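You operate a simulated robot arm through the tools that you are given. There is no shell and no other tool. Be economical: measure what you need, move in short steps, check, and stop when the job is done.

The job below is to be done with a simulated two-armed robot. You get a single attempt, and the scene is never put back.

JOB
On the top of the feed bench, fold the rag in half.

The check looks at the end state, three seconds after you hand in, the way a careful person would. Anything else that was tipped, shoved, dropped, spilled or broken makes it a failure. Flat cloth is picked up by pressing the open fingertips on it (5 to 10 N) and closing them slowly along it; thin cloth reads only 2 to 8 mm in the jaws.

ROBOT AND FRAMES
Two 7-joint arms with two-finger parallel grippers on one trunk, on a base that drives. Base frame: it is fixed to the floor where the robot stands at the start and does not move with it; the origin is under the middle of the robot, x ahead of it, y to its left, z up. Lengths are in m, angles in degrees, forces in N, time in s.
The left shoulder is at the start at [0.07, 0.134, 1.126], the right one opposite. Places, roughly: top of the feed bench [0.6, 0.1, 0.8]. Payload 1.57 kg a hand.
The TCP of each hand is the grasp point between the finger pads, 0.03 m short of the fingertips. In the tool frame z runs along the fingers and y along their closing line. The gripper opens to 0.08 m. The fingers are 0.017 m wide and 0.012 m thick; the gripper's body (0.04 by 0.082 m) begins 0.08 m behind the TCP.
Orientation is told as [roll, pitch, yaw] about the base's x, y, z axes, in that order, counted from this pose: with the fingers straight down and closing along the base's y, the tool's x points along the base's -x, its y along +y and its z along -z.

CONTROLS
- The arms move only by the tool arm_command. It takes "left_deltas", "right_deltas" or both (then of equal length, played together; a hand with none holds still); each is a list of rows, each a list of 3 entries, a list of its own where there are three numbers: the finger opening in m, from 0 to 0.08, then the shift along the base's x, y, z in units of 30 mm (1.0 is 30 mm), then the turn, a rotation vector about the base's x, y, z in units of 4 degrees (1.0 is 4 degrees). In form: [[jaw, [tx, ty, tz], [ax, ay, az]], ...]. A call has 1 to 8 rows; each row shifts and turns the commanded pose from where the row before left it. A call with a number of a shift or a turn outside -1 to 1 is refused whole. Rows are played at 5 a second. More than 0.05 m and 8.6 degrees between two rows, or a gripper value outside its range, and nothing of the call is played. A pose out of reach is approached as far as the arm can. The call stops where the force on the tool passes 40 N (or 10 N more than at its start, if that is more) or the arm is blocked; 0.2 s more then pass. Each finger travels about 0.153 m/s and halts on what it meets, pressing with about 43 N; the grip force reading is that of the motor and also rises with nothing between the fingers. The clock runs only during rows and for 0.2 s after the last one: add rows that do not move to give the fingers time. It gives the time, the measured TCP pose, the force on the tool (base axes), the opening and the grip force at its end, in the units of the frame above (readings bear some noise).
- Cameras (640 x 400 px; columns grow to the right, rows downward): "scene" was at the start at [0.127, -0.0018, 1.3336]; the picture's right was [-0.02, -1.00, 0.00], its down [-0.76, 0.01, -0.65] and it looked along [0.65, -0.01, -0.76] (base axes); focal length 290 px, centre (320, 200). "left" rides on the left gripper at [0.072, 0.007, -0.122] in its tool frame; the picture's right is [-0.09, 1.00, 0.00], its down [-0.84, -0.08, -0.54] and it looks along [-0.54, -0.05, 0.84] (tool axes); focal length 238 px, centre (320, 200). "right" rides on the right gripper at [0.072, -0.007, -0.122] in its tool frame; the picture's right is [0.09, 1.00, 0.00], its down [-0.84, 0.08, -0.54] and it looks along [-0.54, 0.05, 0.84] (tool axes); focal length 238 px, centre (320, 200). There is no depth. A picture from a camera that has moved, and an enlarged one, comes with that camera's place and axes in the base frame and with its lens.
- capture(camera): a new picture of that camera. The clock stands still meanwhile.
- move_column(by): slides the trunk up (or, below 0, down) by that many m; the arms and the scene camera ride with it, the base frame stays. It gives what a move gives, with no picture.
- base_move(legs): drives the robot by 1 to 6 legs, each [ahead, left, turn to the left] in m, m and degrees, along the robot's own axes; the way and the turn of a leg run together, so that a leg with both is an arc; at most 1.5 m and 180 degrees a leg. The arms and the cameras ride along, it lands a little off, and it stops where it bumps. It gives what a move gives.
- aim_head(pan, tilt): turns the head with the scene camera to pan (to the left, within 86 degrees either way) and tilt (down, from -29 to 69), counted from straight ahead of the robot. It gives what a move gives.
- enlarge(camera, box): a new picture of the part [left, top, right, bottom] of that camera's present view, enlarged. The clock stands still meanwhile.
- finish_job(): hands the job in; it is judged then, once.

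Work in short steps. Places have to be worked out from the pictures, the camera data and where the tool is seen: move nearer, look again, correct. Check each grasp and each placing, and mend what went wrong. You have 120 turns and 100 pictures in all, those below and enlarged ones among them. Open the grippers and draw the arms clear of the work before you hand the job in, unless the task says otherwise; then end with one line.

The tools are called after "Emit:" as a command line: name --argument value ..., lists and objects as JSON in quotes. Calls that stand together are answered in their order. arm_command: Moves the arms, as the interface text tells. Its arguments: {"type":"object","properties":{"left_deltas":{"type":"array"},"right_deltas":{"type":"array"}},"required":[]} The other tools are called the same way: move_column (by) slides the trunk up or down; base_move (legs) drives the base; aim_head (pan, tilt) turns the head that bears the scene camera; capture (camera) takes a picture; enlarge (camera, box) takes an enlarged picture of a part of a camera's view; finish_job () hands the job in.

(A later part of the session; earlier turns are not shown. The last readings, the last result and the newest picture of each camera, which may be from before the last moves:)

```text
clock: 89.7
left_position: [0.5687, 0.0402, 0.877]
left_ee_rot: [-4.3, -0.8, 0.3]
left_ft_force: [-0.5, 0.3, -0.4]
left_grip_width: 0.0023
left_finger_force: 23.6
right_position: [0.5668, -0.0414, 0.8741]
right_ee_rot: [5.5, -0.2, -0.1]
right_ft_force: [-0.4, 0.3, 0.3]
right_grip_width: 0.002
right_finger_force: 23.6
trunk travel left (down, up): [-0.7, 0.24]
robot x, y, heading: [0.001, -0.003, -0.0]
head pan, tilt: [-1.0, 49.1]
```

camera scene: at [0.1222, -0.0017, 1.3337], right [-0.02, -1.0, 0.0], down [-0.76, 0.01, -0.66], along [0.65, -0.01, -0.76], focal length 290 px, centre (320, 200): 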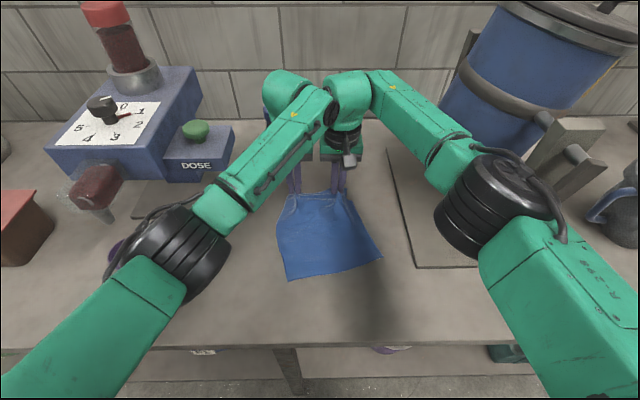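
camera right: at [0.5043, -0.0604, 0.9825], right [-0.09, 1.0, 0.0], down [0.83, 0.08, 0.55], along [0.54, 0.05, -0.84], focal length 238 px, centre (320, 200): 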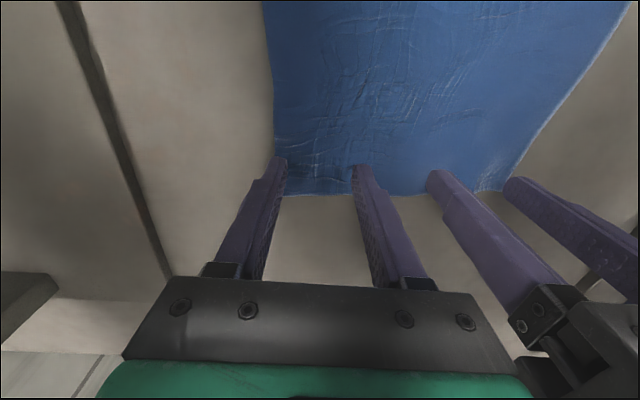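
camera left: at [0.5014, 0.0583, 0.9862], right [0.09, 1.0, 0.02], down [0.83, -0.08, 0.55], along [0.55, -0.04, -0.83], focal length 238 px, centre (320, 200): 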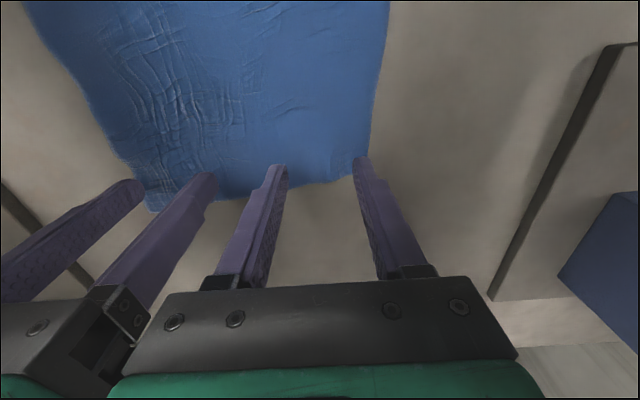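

The tension is gone and both grips hold. I raise the far edge, then back the base up 0.09 m so the hands come over the fold line.

Emit:
arm_command --right_deltas '[[0.0, [-0.3, 0, 0.8], [0, 0, 0]], [0.0, [-0.4, -0.05, 0.8], [0, 0, 0]], [0.0, [-0.5, -0.05, 0.6], [0, 0, 0]], [0.0, [-0.6, 0, 0.2], [0, 0, 0]], [0.0, [0, 0, 0], [0, 0, 0]]]' --left_deltas '[[0.0, [-0.3, 0, 0.8], [0, 0, 0]], [0.0, [-0.4, -0.05, 0.8], [0, 0, 0]], [0.0, [-0.5, -0.05, 0.6], [0, 0, 0]], [0.0, [-0.6, 0, 0.2], [0, 0, 0]], [0.0, [0, 0, 0], [0, 0, 0]]]'

Emit:
base_move --legs '[[-0.07, 0, 0]]'

Emit:
capture --camera "scene"

```text
clock: 90.9
left_position: [0.5142, 0.0377, 0.9466]
left_ee_rot: [-4.3, -0.5, 0.2]
left_ft_force: [0.4, -0.2, 0.0]
left_grip_width: 0.0025
left_finger_force: 24.1
right_position: [0.5135, -0.0448, 0.9474]
right_ee_rot: [5.4, -0.3, 0.0]
right_ft_force: [0.1, -0.1, -0.1]
right_grip_width: 0.0022
right_finger_force: 23.6
trunk travel left (down, up): [-0.7, 0.24]
robot x, y, heading: [-0.0033, 0.0002, 0.0]
head pan, tilt: [-1.0, 49.1]
```

```text
clock: 91.9
left_position: [0.4449, 0.0393, 0.9464]
left_ee_rot: [-4.3, -0.5, 0.3]
left_ft_force: [0.6, 0.1, 0.2]
left_grip_width: 0.0024
left_finger_force: 24.1
right_position: [0.4451, -0.0452, 0.9475]
right_ee_rot: [5.5, -0.2, 0.0]
right_ft_force: [0.6, 0.4, 0.7]
right_grip_width: 0.0021
right_finger_force: 24.1
trunk travel left (down, up): [-0.7, 0.24]
robot x, y, heading: [-0.0707, 0.0019, 0.1]
head pan, tilt: [-1.0, 49.1]
```

```text
13 pictures are left
camera scene: at [0.0562, -0.0017, 1.3334], right [-0.02, -1.0, 0.0], down [-0.76, 0.01, -0.65], along [0.65, -0.01, -0.76], focal length 290 px, centre (320, 200)
```

scene: 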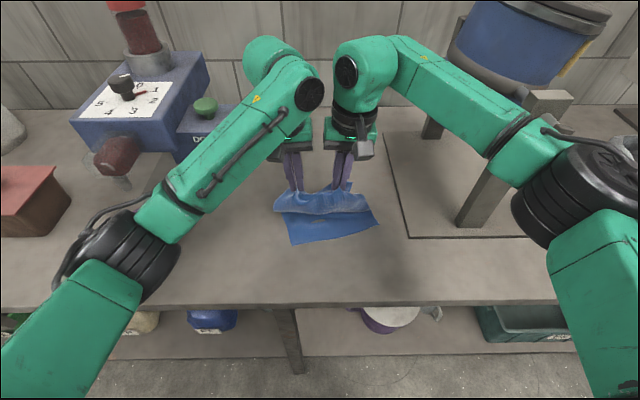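

The far half is folding over well. The lower half has turned about 14°, with its near edge running from (0.374, 0.048) to (0.42, -0.135), so I match that yaw and offset while lowering the held edge onto it.

Emit:
arm_command --right_deltas '[[0.0, [-0.2, -0.23, -0.4], [0, 0, 0.7]], [0.0, [-0.2, -0.23, -0.5], [0, 0, 0.7]], [0.0, [-0.15, -0.23, -0.6], [0, 0, 0.7]], [0.0, [-0.1, -0.23, -0.6], [0, 0, 0.7]], [0.0, [-0.05, -0.23, -0.5], [0, 0, 0.7]], [0.0, [0, 0, 0], [0, 0, 0]]]' --left_deltas '[[0.0, [-0.32, -0.25, -0.4], [0, 0, 0.7]], [0.0, [-0.32, -0.25, -0.5], [0, 0, 0.7]], [0.0, [-0.28, -0.25, -0.6], [0, 0, 0.7]], [0.0, [-0.25, -0.25, -0.6], [0, 0, 0.7]], [0.0, [-0.2, -0.25, -0.5], [0, 0, 0.7]], [0.0, [0, 0, 0], [0, 0, 0]]]'

Emit:
capture --camera "scene"

Emit:
capture --camera "left"

```text
clock: 93.3
left_position: [0.4045, 0.0016, 0.8693]
left_ee_rot: [-4.3, -0.7, 14.4]
left_ft_force: [-0.1, -0.7, -0.3]
left_grip_width: 0.0026
left_finger_force: 23.5
right_position: [0.4221, -0.0796, 0.8689]
right_ee_rot: [5.5, -0.2, 14.1]
right_ft_force: [0.6, 1.3, -0.5]
right_grip_width: 0.0019
right_finger_force: 23.6
trunk travel left (down, up): [-0.7, 0.24]
robot x, y, heading: [-0.0701, -0.0015, 0.2]
head pan, tilt: [-1.0, 49.1]
```

```text
12 pictures are left
camera scene: at [0.0546, -0.0012, 1.3336], right [-0.02, -1.0, 0.0], down [-0.76, 0.01, -0.65], along [0.65, -0.01, -0.76], focal length 290 px, centre (320, 200)
```

scene: 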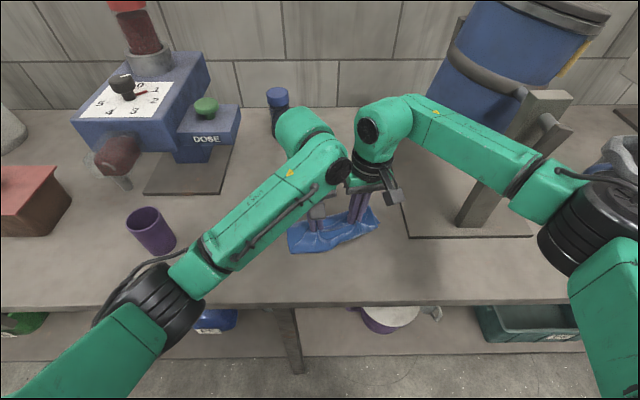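

```text
11 pictures are left
camera left: at [0.3293, -0.001, 0.9907], right [-0.16, 0.98, -0.07], down [0.81, 0.17, 0.56], along [0.56, 0.03, -0.83], focal length 238 px, centre (320, 200)
```

left: 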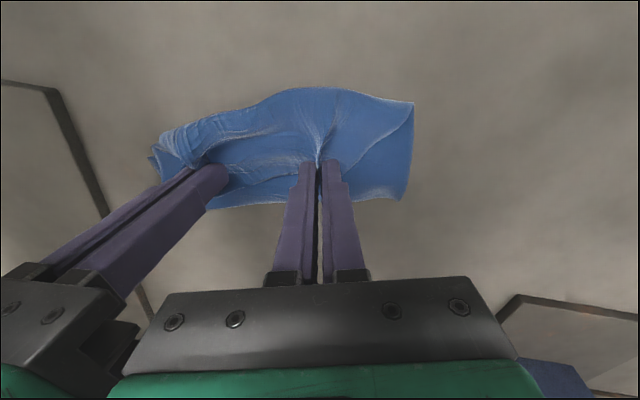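

The edge lies over the near edge. I lower the last centimetre, open the jaws and lift straight up.

Emit:
arm_command --right_deltas '[[0.0, [0, 0, -0.35], [0, 0, 0]], [0.0, [0, 0, 0], [0, 0, 0]], [0.008, [0, 0, 0], [0, 0, 0]], [0.016, [0, 0, 0], [0, 0, 0]], [0.02, [0, 0, 0.1], [0, 0, 0]], [0.02, [0, 0, 0.5], [0, 0, 0]], [0.02, [0, 0, 0.9], [0, 0, 0]], [0.02, [0, 0, 1], [0, 0, 0]]]' --left_deltas '[[0.0, [0, 0, -0.35], [0, 0, 0]], [0.0, [0, 0, 0], [0, 0, 0]], [0.008, [0, 0, 0], [0, 0, 0]], [0.016, [0, 0, 0], [0, 0, 0]], [0.02, [0, 0, 0.1], [0, 0, 0]], [0.02, [0, 0, 0.5], [0, 0, 0]], [0.02, [0, 0, 0.9], [0, 0, 0]], [0.02, [0, 0, 1], [0, 0, 0]]]'

Emit:
arm_command --right_deltas '[[0.02, [0, -0.6, 1], [-0.3, 0, -0.7]], [0.02, [0.3, -0.6, 0.5], [-0.5, 0, -0.7]], [0.0, [0.3, -0.5, 0], [-0.5, 0, -0.7]], [0.0, [0.3, 0, 0], [0, 0, -0.7]], [0.0, [0, 0, 0], [0, 0, -0.7]]]' --left_deltas '[[0.02, [0, 0.8, 1], [0.3, 0, -0.7]], [0.02, [0, 0.9, 0.5], [0.4, 0, -0.7]], [0.0, [0, 0.9, 0], [0.4, 0, -0.7]], [0.0, [0, 0.9, 0], [0, 0, -0.7]], [0.0, [0, 0.9, 0], [0, 0, -0.7]]]'

Emit:
capture --camera "scene"

```text
clock: 95.1
left_position: [0.4027, -0.001, 0.9354]
left_ee_rot: [-4.3, -0.7, 14.3]
left_ft_force: [0.8, 0.1, -0.2]
left_grip_width: 0.0201
left_finger_force: 0.0
right_position: [0.4207, -0.0777, 0.9343]
right_ee_rot: [5.4, -0.2, 14.1]
right_ft_force: [-0.8, -0.8, 0.4]
right_grip_width: 0.0199
right_finger_force: 0.0
trunk travel left (down, up): [-0.7, 0.24]
robot x, y, heading: [-0.0724, 0.0023, 0.2]
head pan, tilt: [-1.0, 49.1]
```

```text
clock: 96.3
left_position: [0.4049, 0.1341, 0.9797]
left_ee_rot: [0.0, -1.4, 0.1]
left_ft_force: [0.0, 1.0, 0.3]
left_grip_width: 0.0
left_finger_force: 21.7
right_position: [0.4505, -0.13, 0.9805]
right_ee_rot: [0.4, 0.5, 0.0]
right_ft_force: [-0.6, 0.6, 1.0]
right_grip_width: 0.0
right_finger_force: 20.9
trunk travel left (down, up): [-0.7, 0.24]
robot x, y, heading: [-0.0699, -0.0024, 0.3]
head pan, tilt: [-1.0, 49.1]
```

```text
10 pictures are left
camera scene: at [0.0542, -0.0005, 1.3336], right [-0.02, -1.0, 0.0], down [-0.76, 0.01, -0.65], along [0.65, -0.01, -0.76], focal length 290 px, centre (320, 200)
```

scene: 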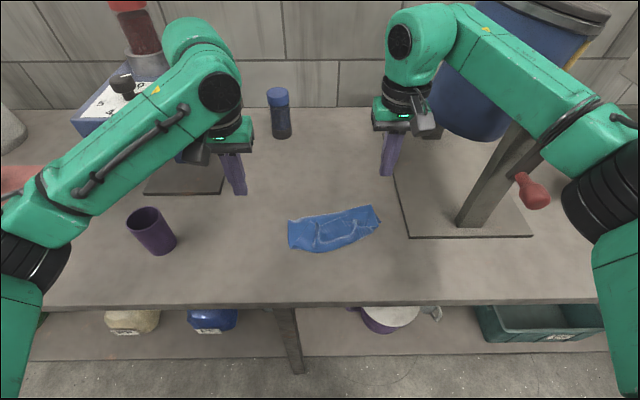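

Emit:
enlarge --camera "scene" --box '[270, 190, 398, 270]'

```text
5.00 times, centred on (334, 230) of scene
camera zoom: at [0.0542, -0.0005, 1.3336], right [-0.02, -1.0, 0.0], down [-0.76, 0.01, -0.65], along [0.65, -0.01, -0.76], focal length 1452 px, centre (250, 50)
```

zoom: 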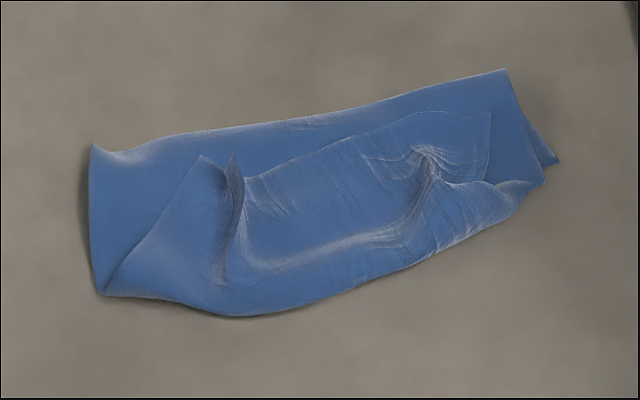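

The top half rolled back on itself: the hem (pinch ridges at about (0.415, 0.0) and (0.42, -0.08)) faces away from the robot. I regrasp those standing ridges at the hem to pull it out toward the near edge, and first position both hands above with the same yaw and tilt.

Emit:
arm_command --right_deltas '[[0.034, [-0.2, 0, 0], [0, 0, 0.7]], [0.034, [-0.2, 0.4, 0], [0.3, 0, 0.7]], [0.034, [-0.2, 0.4, 0], [0.5, 0, 0.7]], [0.034, [-0.2, 0.5, 0], [0.5, 0, 0.7]], [0.034, [-0.05, 0.4, 0], [0, 0, 0.7]], [0.034, [0, 0, -0.9], [0, 0, 0]], [0.034, [0, 0, -0.9], [0, 0, 0]], [0.034, [0, 0, -0.9], [0, 0, 0]]]' --left_deltas '[[0.034, [0.07, -0.9, 0], [0, 0, 0.7]], [0.034, [0.07, -0.9, 0], [-0.3, 0, 0.7]], [0.034, [0.07, -0.9, 0], [-0.5, 0, 0.7]], [0.034, [0.07, -0.9, 0], [-0.5, 0, 0.7]], [0.034, [0.07, -0.87, 0], [0, 0, 0.7]], [0.034, [0, 0, -0.9], [0, 0, 0]], [0.034, [0, 0, -0.9], [0, 0, 0]], [0.034, [0, 0, -0.9], [0, 0, 0]]]'

Emit:
capture --camera "left"

Emit:
capture --camera "right"

```text
clock: 98.1
left_position: [0.4135, -0.0004, 0.8984]
left_ee_rot: [-5.1, -0.7, 14.3]
left_ft_force: [-0.4, -0.8, -0.4]
left_grip_width: 0.034
left_finger_force: 0.0
right_position: [0.4246, -0.0782, 0.8967]
right_ee_rot: [5.5, -0.2, 14.1]
right_ft_force: [0.8, -0.5, -0.9]
right_grip_width: 0.0339
right_finger_force: 0.1
trunk travel left (down, up): [-0.7, 0.24]
robot x, y, heading: [-0.0708, 0.0016, -0.1]
head pan, tilt: [-1.0, 49.1]
```

```text
8 pictures are left
camera left: at [0.3405, -0.0022, 1.0181], right [-0.16, 0.98, -0.09], down [0.81, 0.18, 0.56], along [0.56, 0.02, -0.83], focal length 238 px, centre (320, 200)
```

left: 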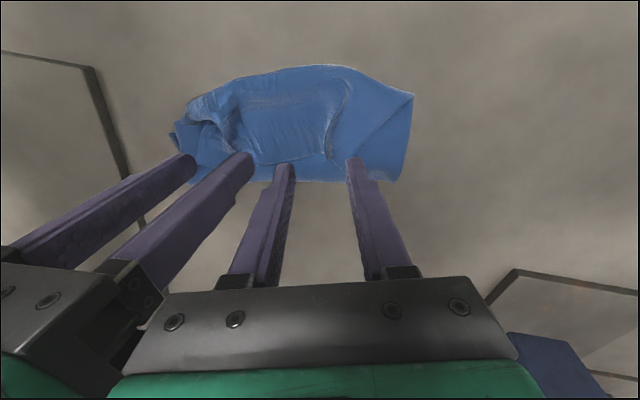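

```text
7 pictures are left
camera right: at [0.3596, -0.1128, 1.0187], right [-0.33, 0.94, 0.1], down [0.8, 0.23, 0.55], along [0.49, 0.26, -0.83], focal length 238 px, centre (320, 200)
```

right: 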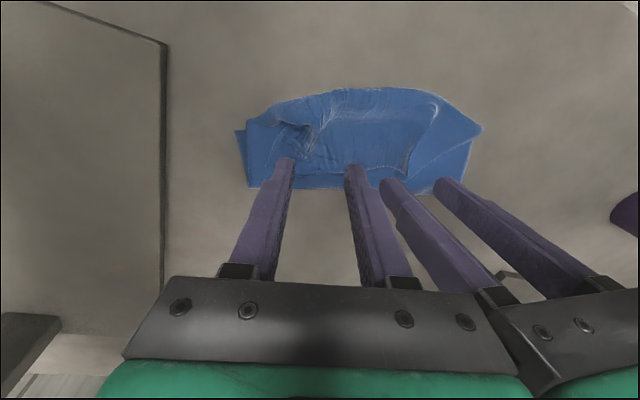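

The ridges lie at about (0.414, 0.004) and (0.415, -0.091). I correct the hands onto them and come down lightly.

Emit:
arm_command --right_deltas '[[0.034, [-0.27, -0.36, 0], [0, 0, 0]], [0.034, [0, 0, -0.8], [0, 0, 0]], [0.034, [0, 0, -0.4], [0, 0, 0]], [0.034, [0, 0, -0.1], [0, 0, 0]], [0.034, [0, 0, 0], [0, 0, 0]]]' --left_deltas '[[0.034, [0, 0.13, 0], [0, 0, 0]], [0.034, [0, 0, -0.8], [0, 0, 0]], [0.034, [0, 0, -0.45], [0, 0, 0]], [0.034, [0, 0, -0.1], [0, 0, 0]], [0.034, [0, 0, 0], [0, 0, 0]]]'

```text
clock: 99.3
left_position: [0.4125, 0.0036, 0.8568]
left_ee_rot: [-5.1, -0.7, 14.3]
left_ft_force: [-0.2, 0.4, 0.1]
left_grip_width: 0.034
left_finger_force: 0.1
right_position: [0.4149, -0.0891, 0.8596]
right_ee_rot: [5.5, -0.2, 14.0]
right_ft_force: [-0.3, -0.3, 0.1]
right_grip_width: 0.0338
right_finger_force: 0.1
trunk travel left (down, up): [-0.7, 0.24]
robot x, y, heading: [-0.0726, -0.0001, 0.3]
head pan, tilt: [-1.0, 49.1]
```

No load yet. I go 2–3 mm lower and close slowly around the ridges.

Emit:
arm_command --right_deltas '[[0.034, [0, 0, -0.13], [0, 0, 0]], [0.03, [0, 0, 0], [0, 0, 0]], [0.025, [0, 0, 0], [0, 0, 0]], [0.02, [0, 0, 0], [0, 0, 0]], [0.015, [0, 0, 0], [0, 0, 0]], [0.01, [0, 0, 0], [0, 0, 0]], [0.005, [0, 0, 0], [0, 0, 0]], [0.0, [0, 0, 0], [0, 0, 0]]]' --left_deltas '[[0.034, [0, 0, -0.06], [0, 0, 0]], [0.03, [0, 0, 0], [0, 0, 0]], [0.025, [0, 0, 0], [0, 0, 0]], [0.02, [0, 0, 0], [0, 0, 0]], [0.015, [0, 0, 0], [0, 0, 0]], [0.01, [0, 0, 0], [0, 0, 0]], [0.005, [0, 0, 0], [0, 0, 0]], [0.0, [0, 0, 0], [0, 0, 0]]]'

Emit:
arm_command --right_deltas '[[0.0, [0, 0, 0], [0, 0, 0]], [0.0, [0, 0, 0], [0, 0, 0]]]' --left_deltas '[[0.0, [0, 0, 0], [0, 0, 0]], [0.0, [0, 0, 0], [0, 0, 0]]]'

```text
clock: 101.1
left_position: [0.4126, 0.0027, 0.8582]
left_ee_rot: [-5.3, -0.8, 14.3]
left_ft_force: [3.0, -10.0, 3.2]
left_grip_width: 0.0036
left_finger_force: 24.7
right_position: [0.4143, -0.0889, 0.8562]
right_ee_rot: [5.6, 0.0, 14.1]
right_ft_force: [-2.6, 9.8, 2.8]
right_grip_width: 0.0025
right_finger_force: 23.5
trunk travel left (down, up): [-0.7, 0.24]
robot x, y, heading: [-0.0715, 0.0044, 0.3]
head pan, tilt: [-1.0, 49.1]
```

```text
clock: 101.7
left_position: [0.4136, 0.0031, 0.857]
left_ee_rot: [-5.2, -0.7, 14.3]
left_ft_force: [4.3, -12.1, 3.9]
left_grip_width: 0.0041
left_finger_force: 25.0
right_position: [0.4157, -0.0884, 0.857]
right_ee_rot: [5.7, -0.1, 14.0]
right_ft_force: [-3.5, 12.8, 1.1]
right_grip_width: 0.0029
right_finger_force: 23.7
trunk travel left (down, up): [-0.7, 0.24]
robot x, y, heading: [-0.0739, -0.0002, -0.0]
head pan, tilt: [-1.0, 49.1]
```

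Both ridges are gripped (4.1 and 2.9 mm). I lift and swing the edge back up and away to unroll it, so the crease moves out to the middle of the rag.

Emit:
arm_command --right_deltas '[[0.0, [0.1, 0.06, 0.7], [0, 0, 0]], [0.0, [0.4, 0.05, 0.8], [0, 0, 0]], [0.0, [0.6, 0.1, 0.6], [0, 0, 0]], [0.0, [0.7, 0.15, 0.4], [0, 0, 0]], [0.0, [0.7, 0.15, 0.2], [0, 0, 0]], [0.0, [0, 0, 0], [0, 0, 0]], [0.0, [0, 0, 0], [0, 0, 0]]]' --left_deltas '[[0.0, [0.1, -0.06, 0.7], [0, 0, 0]], [0.0, [0.4, 0.05, 0.8], [0, 0, 0]], [0.0, [0.6, 0.1, 0.6], [0, 0, 0]], [0.0, [0.7, 0.15, 0.4], [0, 0, 0]], [0.0, [0.7, 0.15, 0.2], [0, 0, 0]], [0.0, [0, 0, 0], [0, 0, 0]], [0.0, [0, 0, 0], [0, 0, 0]]]'

Emit:
capture --camera "scene"

```text
clock: 103.3
left_position: [0.4886, 0.0125, 0.9372]
left_ee_rot: [-5.1, -0.8, 14.2]
left_ft_force: [1.2, -5.1, -0.4]
left_grip_width: 0.0032
left_finger_force: 23.8
right_position: [0.4892, -0.0737, 0.9365]
right_ee_rot: [5.6, 0.0, 14.1]
right_ft_force: [-1.3, 3.9, -0.7]
right_grip_width: 0.0024
right_finger_force: 24.0
trunk travel left (down, up): [-0.7, 0.24]
robot x, y, heading: [-0.0731, -0.0001, 0.1]
head pan, tilt: [-1.0, 49.1]
```

```text
6 pictures are left
camera scene: at [0.0546, -0.0016, 1.3336], right [-0.02, -1.0, 0.0], down [-0.76, 0.01, -0.65], along [0.65, -0.01, -0.76], focal length 290 px, centre (320, 200)
```

scene: 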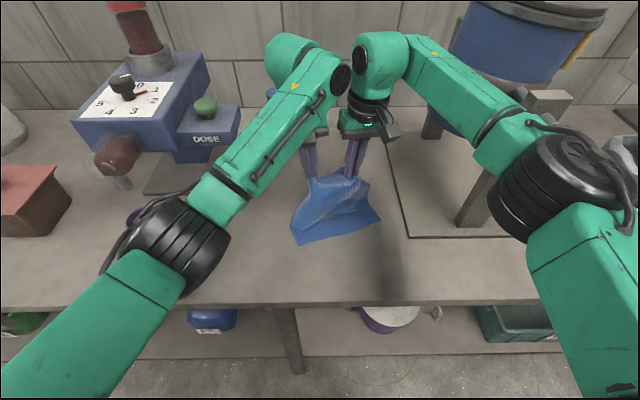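

It is unrolled now: the near edge runs from (0.369, 0.04) to (0.427, -0.143), and the hands are over the middle. I bring the held edge over along a taut arc to the near edge, while tilting the fingertips toward the robot so the hem turns down.

Emit:
arm_command --right_deltas '[[0.0, [-0.6, -0.08, 0], [-0.28, 0.93, 0]], [0.0, [-0.5, -0.08, -0.4], [-0.28, 0.93, 0]], [0.0, [-0.35, -0.08, -0.53], [-0.28, 0.93, 0]], [0.0, [-0.25, -0.08, -0.6], [-0.28, 0.93, 0]], [0.0, [-0.2, -0.08, -0.55], [-0.28, 0.93, 0]], [0.0, [-0.13, -0.08, -0.35], [-0.28, 0.93, 0]], [0.0, [0, 0, 0], [0, 0, 0]]]' --left_deltas '[[0.0, [-0.8, -0.12, 0], [-0.28, 0.93, 0]], [0.0, [-0.75, -0.12, -0.4], [-0.28, 0.93, 0]], [0.0, [-0.6, -0.12, -0.53], [-0.28, 0.93, 0]], [0.0, [-0.5, -0.12, -0.6], [-0.28, 0.93, 0]], [0.0, [-0.35, -0.12, -0.55], [-0.28, 0.93, 0]], [0.0, [-0.27, -0.12, -0.35], [-0.28, 0.93, 0]], [0.0, [0, 0, 0], [0, 0, 0]]]'

Emit:
enlarge --camera "scene" --box '[240, 140, 432, 260]'

```text
clock: 104.9
left_position: [0.3918, -0.0064, 0.864]
left_ee_rot: [-6.3, 22.7, 14.2]
left_ft_force: [10.0, -14.4, -2.7]
left_grip_width: 0.0043
left_finger_force: 24.7
right_position: [0.4185, -0.0918, 0.8617]
right_ee_rot: [4.3, 23.1, 13.8]
right_ft_force: [-9.9, 14.7, 1.4]
right_grip_width: 0.0025
right_finger_force: 23.7
right hand out of reach, approached as far as the arm can: row 6
trunk travel left (down, up): [-0.7, 0.24]
robot x, y, heading: [-0.0731, 0.0004, 0.1]
head pan, tilt: [-1.0, 49.1]
```

```text
3.33 times, centred on (336, 200) of scene
camera zoom: at [0.0544, -0.0013, 1.3336], right [-0.02, -1.0, 0.0], down [-0.76, 0.01, -0.65], along [0.65, -0.01, -0.76], focal length 968 px, centre (267, 200)
```

zoom: 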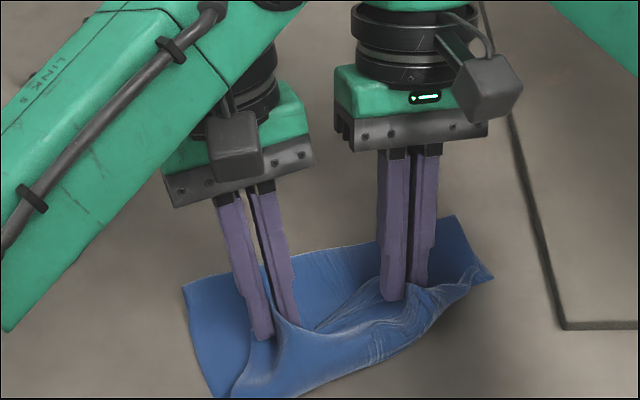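

The pinch still makes the cloth loop toward the robot, giving roughly 8 cm below and 14 cm above. For the crease to sit in the middle, the pinch must be let go about 6.5 cm behind the near edge and the hem then flipped forward, so I shift both hands 2.5 cm away, release and lift.

Emit:
arm_command --right_deltas '[[0.0, [0.2, 0.08, 0.2], [0, 0, 0]], [0.0, [0.35, 0.08, 0], [0, 0, 0]], [0.0, [0.3, 0, -0.15], [0, 0, 0]], [0.0, [0, 0, -0.15], [0, 0, 0]], [0.01, [0, 0, 0], [0, 0, 0]], [0.02, [0, 0, 0], [0, 0, 0]], [0.024, [0.1, 0, 0.3], [0, 0, 0]], [0.024, [0.3, 0, 0.9], [0, 0, 0]]]' --left_deltas '[[0.0, [0.2, 0, 0.2], [0, 0, 0]], [0.0, [0.35, 0, 0], [0, 0, 0]], [0.0, [0.3, 0, -0.15], [0, 0, 0]], [0.0, [0, 0, -0.15], [0, 0, 0]], [0.01, [0, 0, 0], [0, 0, 0]], [0.02, [0, 0, 0], [0, 0, 0]], [0.024, [0.1, 0, 0.3], [0, 0, 0]], [0.024, [0.3, 0, 0.9], [0, 0, 0]]]'

Emit:
arm_command --right_deltas '[[0.024, [0.3, -0.2, 0.9], [0.28, -0.93, 0]], [0.0, [0.3, -0.3, 0.5], [0.28, -0.93, 0]], [0.0, [0.3, -0.6, 0], [0.28, -0.93, 0]], [0.0, [0.3, -0.6, 0], [0.28, -0.93, 0]], [0.0, [0, 0, 0], [0.28, -0.93, 0]], [0.0, [0, 0, 0], [0.28, -0.93, 0]]]' --left_deltas '[[0.024, [0.3, 0.2, 0.9], [0.28, -0.93, 0]], [0.0, [0.3, 0.7, 0.5], [0.28, -0.93, 0]], [0.0, [0.3, 0.9, 0], [0.28, -0.93, 0]], [0.0, [0.3, 0.9, 0], [0.28, -0.93, 0]], [0.0, [0, 0.9, 0], [0.28, -0.93, 0]], [0.0, [0, 0, 0], [0.28, -0.93, 0]]]'

Emit:
enlarge --camera "scene" --box '[256, 170, 416, 270]'

```text
clock: 106.7
left_position: [0.4283, -0.0053, 0.8962]
left_ee_rot: [-6.1, 22.6, 14.1]
left_ft_force: [0.9, 0.5, 0.3]
left_grip_width: 0.0241
left_finger_force: 0.1
right_position: [0.4199, -0.0956, 0.8753]
right_ee_rot: [4.3, 23.2, 13.8]
right_ft_force: [1.3, 0.4, 0.7]
right_grip_width: 0.0238
right_finger_force: 0.1
right hand out of reach, approached as far as the arm can: row 1, 2, 3, 8
trunk travel left (down, up): [-0.7, 0.24]
robot x, y, heading: [-0.0718, 0.0021, 0.1]
head pan, tilt: [-1.0, 49.1]
```

```text
clock: 108.1
left_position: [0.4632, 0.1045, 0.9399]
left_ee_rot: [-5.3, -0.8, 14.5]
left_ft_force: [-0.9, -0.1, 0.0]
left_grip_width: 0.0003
left_finger_force: 21.1
right_position: [0.4571, -0.1432, 0.9187]
right_ee_rot: [5.4, -0.1, 14.2]
right_ft_force: [0.6, -0.5, -1.0]
right_grip_width: 0.0001
right_finger_force: 21.1
trunk travel left (down, up): [-0.7, 0.24]
robot x, y, heading: [-0.0718, 0.0021, 0.4]
head pan, tilt: [-1.0, 49.1]
```

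```text
4.00 times, centred on (336, 220) of scene
camera zoom: at [0.0542, 0.0032, 1.3336], right [-0.01, -1.0, 0.0], down [-0.76, 0.01, -0.65], along [0.65, -0.01, -0.76], focal length 1161 px, centre (256, 120)
```

zoom: 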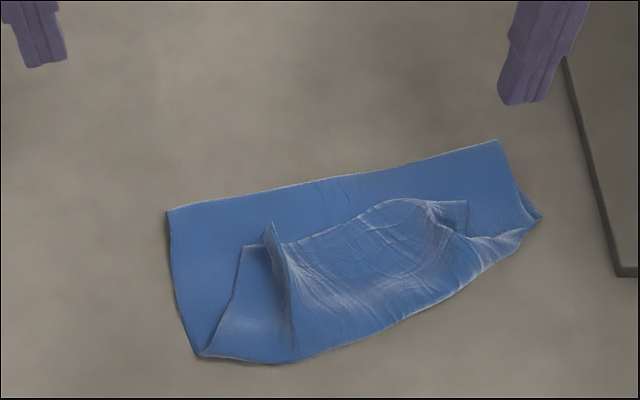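

The right arm's reach cut that shift short, so the crease is still too near: about 7.5 cm below and 15 cm above. New plan: pull the hem out flat toward the robot, then regrasp it with the correct orientation and slide it back onto the near edge. First I back up for reach.

Emit:
base_move --legs '[[-0.06, 0, 0]]'

```text
clock: 109.1
left_position: [0.4078, 0.1018, 0.9386]
left_ee_rot: [-5.1, -0.6, 14.4]
left_ft_force: [0.1, 0.0, 0.7]
left_grip_width: 0.0001
left_finger_force: 21.0
right_position: [0.4002, -0.1469, 0.9137]
right_ee_rot: [5.6, 0.0, 14.0]
right_ft_force: [-0.4, -0.2, 0.3]
right_grip_width: 0.0
right_finger_force: 21.2
trunk travel left (down, up): [-0.7, 0.24]
robot x, y, heading: [-0.1318, -0.0036, 0.4]
head pan, tilt: [-1.0, 49.1]
```

I position the open jaws around the two standing ridges, at about (0.408, -0.009) and (0.414, -0.094), and come down lightly.

Emit:
arm_command --right_deltas '[[0.036, [0.15, 0.3, 0], [0, 0, 0]], [0.036, [0.15, 0.5, 0], [0, 0, 0]], [0.036, [0.16, 0.5, 0], [0, 0, 0]], [0.036, [0, 0.45, 0], [0, 0, 0]], [0.036, [0, 0, -0.5], [0, 0, 0]], [0.036, [0, 0, -0.6], [0, 0, 0]], [0.036, [0, 0, -0.6], [0, 0, 0]], [0.036, [0, 0, -0.2], [0, 0, 0]]]' --left_deltas '[[0.036, [0, -0.9, 0], [0, 0, 0]], [0.036, [0, -0.9, 0], [0, 0, 0]], [0.036, [0, -0.95, 0], [0, 0, 0]], [0.036, [0, -0.95, 0], [0, 0, 0]], [0.036, [0, 0, -0.9], [0, 0, 0]], [0.036, [0, 0, -0.8], [0, 0, 0]], [0.036, [0, 0, -0.8], [0, 0, 0]], [0.036, [0, 0, -0.25], [0, 0, 0]]]'

Emit:
arm_command --right_deltas '[[0.036, [0, 0, -0.05], [0, 0, 0]], [0.03, [0, 0, 0], [0, 0, 0]], [0.025, [0, 0, 0], [0, 0, 0]], [0.02, [0, 0, 0], [0, 0, 0]], [0.014, [0, 0, 0], [0, 0, 0]], [0.008, [0, 0, 0], [0, 0, 0]], [0.0, [0, 0, 0], [0, 0, 0]], [0.0, [0, 0, 0], [0, 0, 0]]]' --left_deltas '[[0.036, [0, 0, -0.05], [0, 0, 0]], [0.03, [0, 0, 0], [0, 0, 0]], [0.025, [0, 0, 0], [0, 0, 0]], [0.02, [0, 0, 0], [0, 0, 0]], [0.014, [0, 0, 0], [0, 0, 0]], [0.008, [0, 0, 0], [0, 0, 0]], [0.0, [0, 0, 0], [0, 0, 0]], [0.0, [0, 0, 0], [0, 0, 0]]]'

```text
clock: 110.9
left_position: [0.4056, -0.0106, 0.8572]
left_ee_rot: [-5.2, -0.7, 14.3]
left_ft_force: [0.1, 0.1, -0.2]
left_grip_width: 0.0362
left_finger_force: 0.1
right_position: [0.4119, -0.0953, 0.8593]
right_ee_rot: [5.5, 0.0, 14.0]
right_ft_force: [-0.1, -0.1, -0.5]
right_grip_width: 0.0361
right_finger_force: 0.0
trunk travel left (down, up): [-0.7, 0.24]
robot x, y, heading: [-0.1293, 0.0016, 0.1]
head pan, tilt: [-1.0, 49.1]
```

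```text
clock: 112.7
left_position: [0.4046, -0.0116, 0.8557]
left_ee_rot: [-5.2, -0.6, 14.3]
left_ft_force: [4.8, -9.2, -0.7]
left_grip_width: 0.0029
left_finger_force: 24.8
right_position: [0.4116, -0.0936, 0.8592]
right_ee_rot: [5.6, 0.0, 14.1]
right_ft_force: [-4.9, 9.1, 0.3]
right_grip_width: 0.0027
right_finger_force: 23.8
trunk travel left (down, up): [-0.7, 0.24]
robot x, y, heading: [-0.131, -0.0021, 0.2]
head pan, tilt: [-1.0, 49.1]
```

Both ridges are gripped again. I lift 2 cm, pull the hem out toward the robot by 8.7 cm, lower and hold.

Emit:
arm_command --right_deltas '[[0.0, [-0.2, -0.02, 0.5], [0, 0, 0]], [0.0, [-0.5, -0.1, 0.3], [0, 0, 0]], [0.0, [-0.7, -0.15, 0], [0, 0, 0]], [0.0, [-0.7, -0.15, 0], [0, 0, 0]], [0.0, [-0.6, -0.15, -0.3], [0, 0, 0]], [0.0, [-0.2, -0.1, -0.4], [0, 0, 0]], [0.0, [0, 0, 0], [0, 0, 0]]]' --left_deltas '[[0.0, [-0.2, -0.08, 0.5], [0, 0, 0]], [0.0, [-0.5, -0.1, 0.3], [0, 0, 0]], [0.0, [-0.7, -0.15, 0], [0, 0, 0]], [0.0, [-0.7, -0.15, 0], [0, 0, 0]], [0.0, [-0.6, -0.15, -0.3], [0, 0, 0]], [0.0, [-0.2, -0.1, -0.3], [0, 0, 0]], [0.0, [0, 0, 0], [0, 0, 0]]]'

Emit:
enlarge --camera "scene" --box '[230, 120, 450, 280]'

```text
clock: 114.3
left_position: [0.3185, -0.0323, 0.8631]
left_ee_rot: [-5.2, -0.7, 14.4]
left_ft_force: [5.7, -10.5, 0.0]
left_grip_width: 0.0034
left_finger_force: 25.2
right_position: [0.3249, -0.1148, 0.862]
right_ee_rot: [5.5, -0.1, 14.1]
right_ft_force: [-4.8, 10.2, 0.0]
right_grip_width: 0.0027
right_finger_force: 24.2
trunk travel left (down, up): [-0.7, 0.24]
robot x, y, heading: [-0.1273, 0.0017, 0.1]
head pan, tilt: [-1.0, 49.1]
```

```text
2.50 times, centred on (340, 200) of scene
camera zoom: at [-0.004, -0.0016, 1.3336], right [-0.01, -1.0, 0.0], down [-0.76, 0.01, -0.65], along [0.65, -0.01, -0.76], focal length 726 px, centre (270, 200)
```

zoom: 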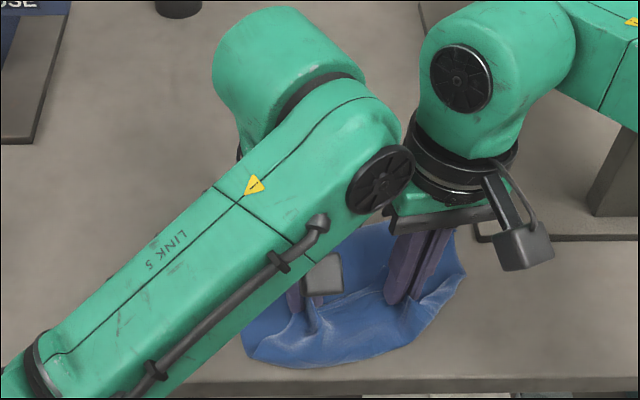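

The rag slides along rather than unrolling. I realize the pinch naturally lets the body leave toward the robot, so the fold must be laid with the free edge away from the robot and the crease near it. I lift the rag to hang freely again, recentring a little.

Emit:
arm_command --right_deltas '[[0.0, [0, 0.08, 0.7], [0, 0, 0]], [0.0, [0.2, 0.1, 0.95], [0, 0, -0.4]], [0.0, [0.2, 0.1, 0.95], [0, 0, -0.4]], [0.0, [0.3, 0.1, 0.95], [0, 0, -0.4]], [0.0, [0.3, 0.2, 0.95], [0, 0, -0.4]], [0.0, [0.3, 0.2, 0.95], [0, 0, -0.4]], [0.0, [0.3, 0.2, 0.95], [0, 0, 0]], [0.0, [0.3, 0.2, 0.95], [0, 0, 0]]]' --left_deltas '[[0.0, [0, -0.08, 0.7], [0, 0, 0]], [0.0, [0.2, 0.1, 0.95], [0, 0, -0.4]], [0.0, [0.2, 0.1, 0.95], [0, 0, -0.4]], [0.0, [0.3, 0.1, 0.95], [0, 0, -0.4]], [0.0, [0.3, 0.2, 0.95], [0, 0, -0.4]], [0.0, [0.3, 0.2, 0.95], [0, 0, -0.4]], [0.0, [0.3, 0.2, 0.95], [0, 0, 0]], [0.0, [0.3, 0.2, 0.95], [0, 0, 0]]]'

Emit:
base_move --legs '[[0.06, 0, 0]]'

```text
clock: 116.1
left_position: [0.3734, -0.0024, 1.0829]
left_ee_rot: [-5.2, -0.7, 6.3]
left_ft_force: [6.5, -11.8, -0.3]
left_grip_width: 0.0038
left_finger_force: 24.2
right_position: [0.3824, -0.0796, 1.0834]
right_ee_rot: [5.6, 0.0, 6.1]
right_ft_force: [-7.2, 11.5, 0.5]
right_grip_width: 0.0028
right_finger_force: 24.3
trunk travel left (down, up): [-0.7, 0.24]
robot x, y, heading: [-0.1313, 0.0015, 0.4]
head pan, tilt: [-1.0, 49.1]
```

```text
clock: 117.1
left_position: [0.4304, -0.0018, 1.0838]
left_ee_rot: [-5.1, -0.9, 6.4]
left_ft_force: [6.8, -12.5, -0.7]
left_grip_width: 0.0039
left_finger_force: 24.2
right_position: [0.4396, -0.0801, 1.0831]
right_ee_rot: [5.5, -0.3, 6.1]
right_ft_force: [-7.1, 11.5, 0.2]
right_grip_width: 0.0029
right_finger_force: 23.7
trunk travel left (down, up): [-0.7, 0.24]
robot x, y, heading: [-0.0729, -0.0023, 0.0]
head pan, tilt: [-1.0, 49.1]
```

Both grips hold. I ease the tension, carry the rag out to x ≈ 0.49 at full height so it hangs free, let it settle and look.

Emit:
arm_command --right_deltas '[[0.0, [0.4, 0.13, 0.4], [0, 0, -0.4]], [0.0, [0.4, 0.1, 0.4], [0, 0, -0.4]], [0.0, [0.4, 0.1, 0], [0, 0, -0.4]], [0.0, [0.4, 0, 0], [0, 0, -0.3]], [0.0, [0, 0, 0], [0, 0, 0]], [0.0, [0, 0, 0], [0, 0, 0]], [0.0, [0, 0, 0], [0, 0, 0]]]' --left_deltas '[[0.0, [0.6, -0.07, 0.4], [0, 0, -0.4]], [0.0, [0.5, 0.1, 0.4], [0, 0, -0.4]], [0.0, [0.4, 0.1, 0], [0, 0, -0.4]], [0.0, [0.4, 0, 0], [0, 0, -0.3]], [0.0, [0, 0, 0], [0, 0, 0]], [0.0, [0, 0, 0], [0, 0, 0]], [0.0, [0, 0, 0], [0, 0, 0]]]'

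Emit:
capture --camera "scene"

```text
clock: 118.7
left_position: [0.4832, 0.0014, 1.1071]
left_ee_rot: [-5.2, -0.8, 0.9]
left_ft_force: [5.5, -7.0, -0.5]
left_grip_width: 0.0026
left_finger_force: 24.2
left hand out of reach, approached as far as the arm can: row 4
right_position: [0.4884, -0.069, 1.1072]
right_ee_rot: [5.5, -0.2, 0.1]
right_ft_force: [-4.4, 7.5, -0.7]
right_grip_width: 0.0023
right_finger_force: 23.7
trunk travel left (down, up): [-0.7, 0.24]
robot x, y, heading: [-0.0725, 0.0016, 0.2]
head pan, tilt: [-1.0, 49.1]
```

```text
2 pictures are left
camera scene: at [0.0547, -0.0016, 1.3336], right [-0.02, -1.0, 0.0], down [-0.76, 0.01, -0.65], along [0.65, -0.01, -0.76], focal length 290 px, centre (320, 200)
```

scene: 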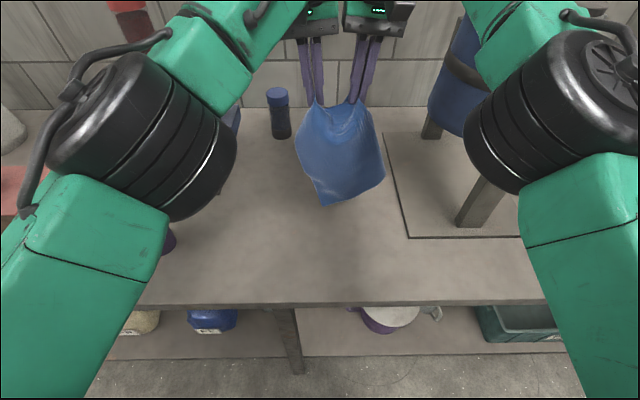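

The rag hangs fully opened, bulging toward the robot. I lower it so the free edge lands away from the robot and then draw the hands back toward the robot while lowering, so the lower half is laid and the crease forms on the near side.

Emit:
arm_command --right_deltas '[[0.0, [0, 0, -0.8], [0, 0, 0]], [0.0, [0, 0, -0.8], [0, 0, 0]], [0.0, [-0.4, 0, -0.7], [0, 0, 0]], [0.0, [-0.6, 0, -0.7], [0, 0, 0]], [0.0, [-0.7, 0, -0.7], [0, 0, 0]], [0.0, [-0.7, 0, -0.7], [0, 0, 0]], [0.0, [-0.6, 0, -0.7], [0, 0, 0]], [0.0, [0, 0, 0], [0, 0, 0]]]' --left_deltas '[[0.0, [0, 0, -0.8], [0, 0, 0]], [0.0, [0, 0, -0.8], [0, 0, 0]], [0.0, [-0.4, 0, -0.7], [0, 0, 0]], [0.0, [-0.6, 0, -0.7], [0, 0, 0]], [0.0, [-0.7, 0, -0.7], [0, 0, 0]], [0.0, [-0.7, 0, -0.7], [0, 0, 0]], [0.0, [-0.6, 0, -0.7], [0, 0, 0]], [0.0, [0, 0, 0], [0, 0, 0]]]'

Emit:
capture --camera "right"

```text
clock: 120.5
left_position: [0.395, 0.0026, 0.953]
left_ee_rot: [-5.2, -0.7, 0.3]
left_ft_force: [8.5, -12.7, -0.7]
left_grip_width: 0.0031
left_finger_force: 24.0
right_position: [0.401, -0.0711, 0.9537]
right_ee_rot: [5.5, -0.1, 0.1]
right_ft_force: [-6.5, 11.2, -1.2]
right_grip_width: 0.003
right_finger_force: 23.9
trunk travel left (down, up): [-0.7, 0.24]
robot x, y, heading: [-0.0739, -0.0021, 0.3]
head pan, tilt: [-1.0, 49.1]
```

```text
1 pictures are left
camera right: at [0.3282, -0.088, 1.075], right [-0.09, 0.99, 0.1], down [0.84, 0.03, 0.55], along [0.54, 0.13, -0.83], focal length 238 px, centre (320, 200)
```

right: 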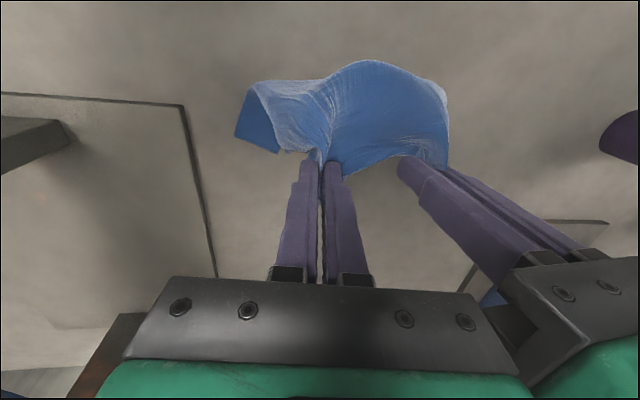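

The lower half now runs under and away, with its free edge at about x 0.425, and the loop bulges toward the robot as wanted. I lower the held edge onto the free edge at x ≈ 0.413.

Emit:
arm_command --right_deltas '[[0.0, [0.07, 0.03, -0.6], [0, 0, 0]], [0.0, [0.07, 0.03, -0.6], [0, 0, 0]], [0.0, [0.07, 0, -0.6], [0, 0, 0]], [0.0, [0.07, 0, -0.6], [0, 0, 0]], [0.0, [0.07, 0, -0.5], [0, 0, 0]], [0.0, [0.03, 0, -0.2], [0, 0, 0]], [0.0, [0, 0, 0], [0, 0, 0]], [0.0, [0, 0, 0], [0, 0, 0]]]' --left_deltas '[[0.0, [0.13, -0.03, -0.6], [0, 0, 0]], [0.0, [0.13, -0.03, -0.6], [0, 0, 0]], [0.0, [0.13, 0, -0.6], [0, 0, 0]], [0.0, [0.13, 0, -0.6], [0, 0, 0]], [0.0, [0.08, 0, -0.5], [0, 0, 0]], [0.0, [0.05, 0, -0.2], [0, 0, 0]], [0.0, [0, 0, 0], [0, 0, 0]], [0.0, [0, 0, 0], [0, 0, 0]]]'

```text
clock: 122.3
left_position: [0.4136, 0.0005, 0.8599]
left_ee_rot: [-5.0, -0.7, 0.4]
left_ft_force: [0.0, -0.7, 0.5]
left_grip_width: 0.0024
left_finger_force: 24.3
right_position: [0.4116, -0.0687, 0.8599]
right_ee_rot: [5.5, -0.1, 0.1]
right_ft_force: [0.6, 0.5, 0.0]
right_grip_width: 0.0024
right_finger_force: 23.8
trunk travel left (down, up): [-0.7, 0.24]
robot x, y, heading: [-0.0713, 0.0029, 0.6]
head pan, tilt: [-1.0, 49.1]
```

The held edge rests in place without tension. I open the jaws slowly and lift straight up.

Emit:
arm_command --right_deltas '[[0.006, [0, 0, 0], [0, 0, 0]], [0.012, [0, 0, 0], [0, 0, 0]], [0.02, [0, 0, 0], [0, 0, 0]], [0.028, [0, 0, 0], [0, 0, 0]], [0.028, [0, 0, 0.2], [0, 0, 0]], [0.028, [0, 0, 0.6], [0, 0, 0]], [0.028, [0, 0, 0.9], [0, 0, 0]], [0.028, [0, 0, 0.6], [0, 0, 0]]]' --left_deltas '[[0.006, [0, 0, 0], [0, 0, 0]], [0.012, [0, 0, 0], [0, 0, 0]], [0.02, [0, 0, 0], [0, 0, 0]], [0.028, [0, 0, 0], [0, 0, 0]], [0.028, [0, 0, 0.2], [0, 0, 0]], [0.028, [0, 0, 0.6], [0, 0, 0]], [0.028, [0, 0, 0.9], [0, 0, 0]], [0.028, [0, 0, 0.6], [0, 0, 0]]]'

```text
clock: 124.1
left_position: [0.4138, 0.0014, 0.9293]
left_ee_rot: [-5.2, -0.7, 0.4]
left_ft_force: [-0.1, 0.1, 0.1]
left_grip_width: 0.0282
left_finger_force: 0.1
right_position: [0.4097, -0.067, 0.9292]
right_ee_rot: [5.5, 0.0, 0.1]
right_ft_force: [0.8, 0.1, 0.3]
right_grip_width: 0.028
right_finger_force: 0.1
trunk travel left (down, up): [-0.7, 0.24]
robot x, y, heading: [-0.071, -0.0003, 0.1]
head pan, tilt: [-1.0, 49.1]
```

I press straight down lightly with closed fingertips on the folded middle to flatten the bulge, then lift again.

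Emit:
arm_command --right_deltas '[[0.0, [-0.5, -0.3, 0], [0, 0, 0]], [0.0, [-0.6, -0.3, 0], [0, 0, 0]], [0.0, [0, 0, -0.8], [0, 0, 0]], [0.0, [0, 0, -0.8], [0, 0, 0]], [0.0, [0, 0, -0.75], [0, 0, 0]], [0.0, [0, 0, 0], [0, 0, 0]], [0.0, [0, 0, 0.7], [0, 0, 0]], [0.0, [0, 0, 0.9], [0, 0, 0]]]' --left_deltas '[[0.0, [-0.5, 0.3, 0], [0, 0, 0]], [0.0, [-0.6, 0.3, 0], [0, 0, 0]], [0.0, [0, 0, -0.8], [0, 0, 0]], [0.0, [0, 0, -0.8], [0, 0, 0]], [0.0, [0, 0, -0.75], [0, 0, 0]], [0.0, [0, 0, 0], [0, 0, 0]], [0.0, [0, 0, 0.7], [0, 0, 0]], [0.0, [0, 0, 0.9], [0, 0, 0]]]'

Emit:
arm_command --right_deltas '[[0.0, [0.5, 0.3, 0.5], [0, 0, 0]], [0.0, [0.6, 0.3, 0], [0, 0, 0]], [0.0, [0, 0, -0.8], [0, 0, 0]], [0.0, [0, 0, -0.8], [0, 0, 0]], [0.0, [0, 0, -0.55], [0, 0, 0]], [0.0, [0, 0, 0], [0, 0, 0]], [0.0, [0, 0, 0.7], [0, 0, 0]], [0.0, [0, 0, 0.9], [0, 0, 0]]]' --left_deltas '[[0.0, [0.5, -0.3, 0.5], [0, 0, 0]], [0.0, [0.6, -0.3, 0], [0, 0, 0]], [0.0, [0, 0, -0.8], [0, 0, 0]], [0.0, [0, 0, -0.8], [0, 0, 0]], [0.0, [0, 0, -0.55], [0, 0, 0]], [0.0, [0, 0, 0], [0, 0, 0]], [0.0, [0, 0, 0.7], [0, 0, 0]], [0.0, [0, 0, 0.9], [0, 0, 0]]]'

```text
clock: 125.9
left_position: [0.3794, 0.0183, 0.9079]
left_ee_rot: [-5.1, -0.8, 0.2]
left_ft_force: [-0.2, 0.6, 0.2]
left_grip_width: 0.0
left_finger_force: 21.8
right_position: [0.3757, -0.086, 0.9062]
right_ee_rot: [5.5, -0.2, 0.0]
right_ft_force: [0.5, 0.1, -0.2]
right_grip_width: 0.0
right_finger_force: 21.1
trunk travel left (down, up): [-0.7, 0.24]
robot x, y, heading: [-0.0696, 0.0014, 0.1]
head pan, tilt: [-1.0, 49.1]
```

```text
clock: 127.7
left_position: [0.4144, -0.0005, 0.9057]
left_ee_rot: [-5.2, -0.7, 0.2]
left_ft_force: [-0.1, 0.5, 0.5]
left_grip_width: 0.0
left_finger_force: 21.7
right_position: [0.4106, -0.0689, 0.9045]
right_ee_rot: [5.5, -0.1, 0.0]
right_ft_force: [0.0, 0.2, -0.1]
right_grip_width: 0.0
right_finger_force: 21.0
trunk travel left (down, up): [-0.7, 0.24]
robot x, y, heading: [-0.0689, -0.0019, 0.3]
head pan, tilt: [-1.0, 49.1]
```

I raise both hands, open them, draw them apart clear of the rag without going near the post, and take the last picture, enlarged on the rag.

Emit:
arm_command --right_deltas '[[0.0, [0, -0.3, 0.9], [0, 0, 0]], [0.03, [0.3, -0.4, 0.9], [-0.5, 0, 0]], [0.04, [0.3, -0.6, 0.9], [-0.5, 0, 0]], [0.04, [0.3, -0.6, 0.5], [-0.4, 0, 0]], [0.04, [0.3, -0.3, 0.5], [0, 0, 0]]]' --left_deltas '[[0.0, [0, 0.6, 0.9], [0, 0, 0]], [0.03, [0.1, 0.9, 0.9], [0.5, 0, 0]], [0.04, [0.1, 0.9, 0.9], [0.5, 0, 0]], [0.04, [0.1, 0.9, 0.5], [0.3, 0, 0]], [0.04, [0, 0.9, 0.5], [0, 0, 0]]]'

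Emit:
enlarge --camera "scene" --box '[230, 160, 454, 300]'

```text
clock: 128.9
left_position: [0.4225, 0.1272, 1.0168]
left_ee_rot: [0.0, -0.7, 0.3]
left_ft_force: [0.1, 0.6, 0.3]
left_grip_width: 0.0402
left_finger_force: 0.1
right_position: [0.4473, -0.1328, 1.0165]
right_ee_rot: [-0.3, -0.1, 0.1]
right_ft_force: [-0.2, -0.3, 0.6]
right_grip_width: 0.0401
right_finger_force: 0.1
trunk travel left (down, up): [-0.7, 0.24]
robot x, y, heading: [-0.0689, 0.0028, 0.4]
head pan, tilt: [-1.0, 49.1]
```

```text
2.86 times, centred on (342, 230) of scene
camera zoom: at [0.0546, -0.0003, 1.3336], right [-0.02, -1.0, 0.0], down [-0.76, 0.01, -0.65], along [0.65, -0.01, -0.76], focal length 829 px, centre (257, 114)
```

zoom: 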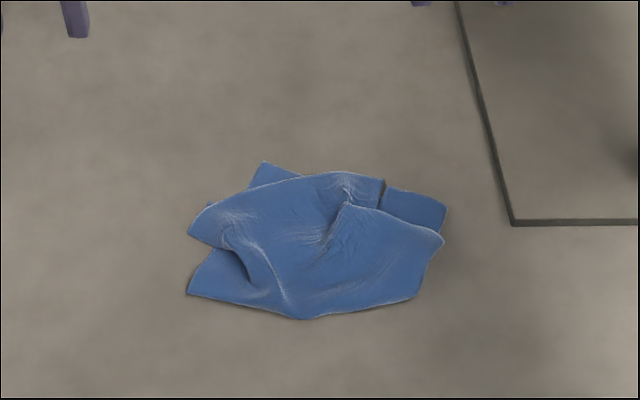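

The rag is folded over on itself with the crease near the robot, but both top corners lag a few cm behind the lower edge. With no pictures left, I make one gentle correction: press lightly on both top corners and drag them away from the robot by about 4 cm.

Emit:
arm_command --right_deltas '[[0.0, [-0.6, 0.1, 0], [0, 0, 0]], [0.0, [-0.6, 0.1, -0.3], [0, 0, 0]], [0.0, [-0.6, 0.1, -0.6], [0, 0, 0]], [0.0, [-0.3, 0, -0.9], [0, 0, 0]], [0.0, [0, 0, -0.9], [0, 0, 0]], [0.0, [0, 0, -0.9], [0, 0, 0]], [0.0, [0, 0, -0.9], [0, 0, 0]], [0.0, [0, 0, -0.5], [0, 0, 0]]]' --left_deltas '[[0.0, [-0.3, -0.9, 0], [0, 0, 0]], [0.0, [-0.3, -0.9, -0.3], [0, 0, 0]], [0.0, [-0.3, -0.9, -0.6], [0, 0, 0]], [0.0, [-0.1, -0.5, -0.9], [0, 0, 0]], [0.0, [0, 0, -0.9], [0, 0, 0]], [0.0, [0, 0, -0.9], [0, 0, 0]], [0.0, [0, 0, -0.9], [0, 0, 0]], [0.0, [0, 0, -0.5], [0, 0, 0]]]'

```text
clock: 130.7
left_position: [0.394, 0.0311, 0.8649]
left_ee_rot: [-0.1, -0.6, 0.3]
left_ft_force: [0.5, 0.0, 0.0]
left_grip_width: 0.0
left_finger_force: 21.3
right_position: [0.3849, -0.1256, 0.8664]
right_ee_rot: [-0.1, -0.1, 0.0]
right_ft_force: [-0.1, 0.2, 1.0]
right_grip_width: 0.0
right_finger_force: 21.0
trunk travel left (down, up): [-0.7, 0.24]
robot x, y, heading: [-0.0696, -0.0031, 0.3]
head pan, tilt: [-1.0, 49.1]
```

Positions are right. I descend the last cm in small steps to light contact.

Emit:
arm_command --right_deltas '[[0.0, [0, 0, -0.2], [0, 0, 0]], [0.0, [0, 0, -0.15], [0, 0, 0]], [0.0, [0, 0, -0.05], [0, 0, 0]], [0.0, [0, 0, 0], [0, 0, 0]]]' --left_deltas '[[0.0, [0, 0, -0.2], [0, 0, 0]], [0.0, [0, 0, -0.15], [0, 0, 0]], [0.0, [0, 0, 0], [0, 0, 0]], [0.0, [0, 0, 0], [0, 0, 0]]]'

```text
clock: 131.7
left_position: [0.3916, 0.0304, 0.8571]
left_ee_rot: [0.0, -0.9, 0.2]
left_ft_force: [0.3, 0.4, 0.6]
left_grip_width: 0.0
left_finger_force: 20.8
right_position: [0.3836, -0.125, 0.8559]
right_ee_rot: [0.0, -0.1, 0.2]
right_ft_force: [0.1, 0.7, 0.9]
right_grip_width: 0.0
right_finger_force: 21.1
trunk travel left (down, up): [-0.7, 0.24]
robot x, y, heading: [-0.0707, 0.0015, 0.5]
head pan, tilt: [-1.0, 49.1]
```

Emit:
arm_command --right_deltas '[[0.0, [0, 0, -0.08], [0, 0, 0]], [0.0, [0, 0, -0.03], [0, 0, 0]], [0.0, [0, 0, 0], [0, 0, 0]]]' --left_deltas '[[0.0, [0, 0, -0.1], [0, 0, 0]], [0.0, [0, 0, -0.04], [0, 0, 0]], [0.0, [0, 0, 0], [0, 0, 0]]]'

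```text
clock: 132.5
left_position: [0.3911, 0.0306, 0.8537]
left_ee_rot: [0.0, -0.9, 0.2]
left_ft_force: [1.2, 0.2, 5.9]
left_grip_width: 0.0001
left_finger_force: 21.5
right_position: [0.3815, -0.1248, 0.8529]
right_ee_rot: [0.1, -0.2, 0.1]
right_ft_force: [2.6, -0.5, 13.2]
right_grip_width: 0.0
right_finger_force: 21.5
trunk travel left (down, up): [-0.7, 0.24]
robot x, y, heading: [-0.0711, 0.0009, 0.2]
head pan, tilt: [-1.0, 49.1]
```

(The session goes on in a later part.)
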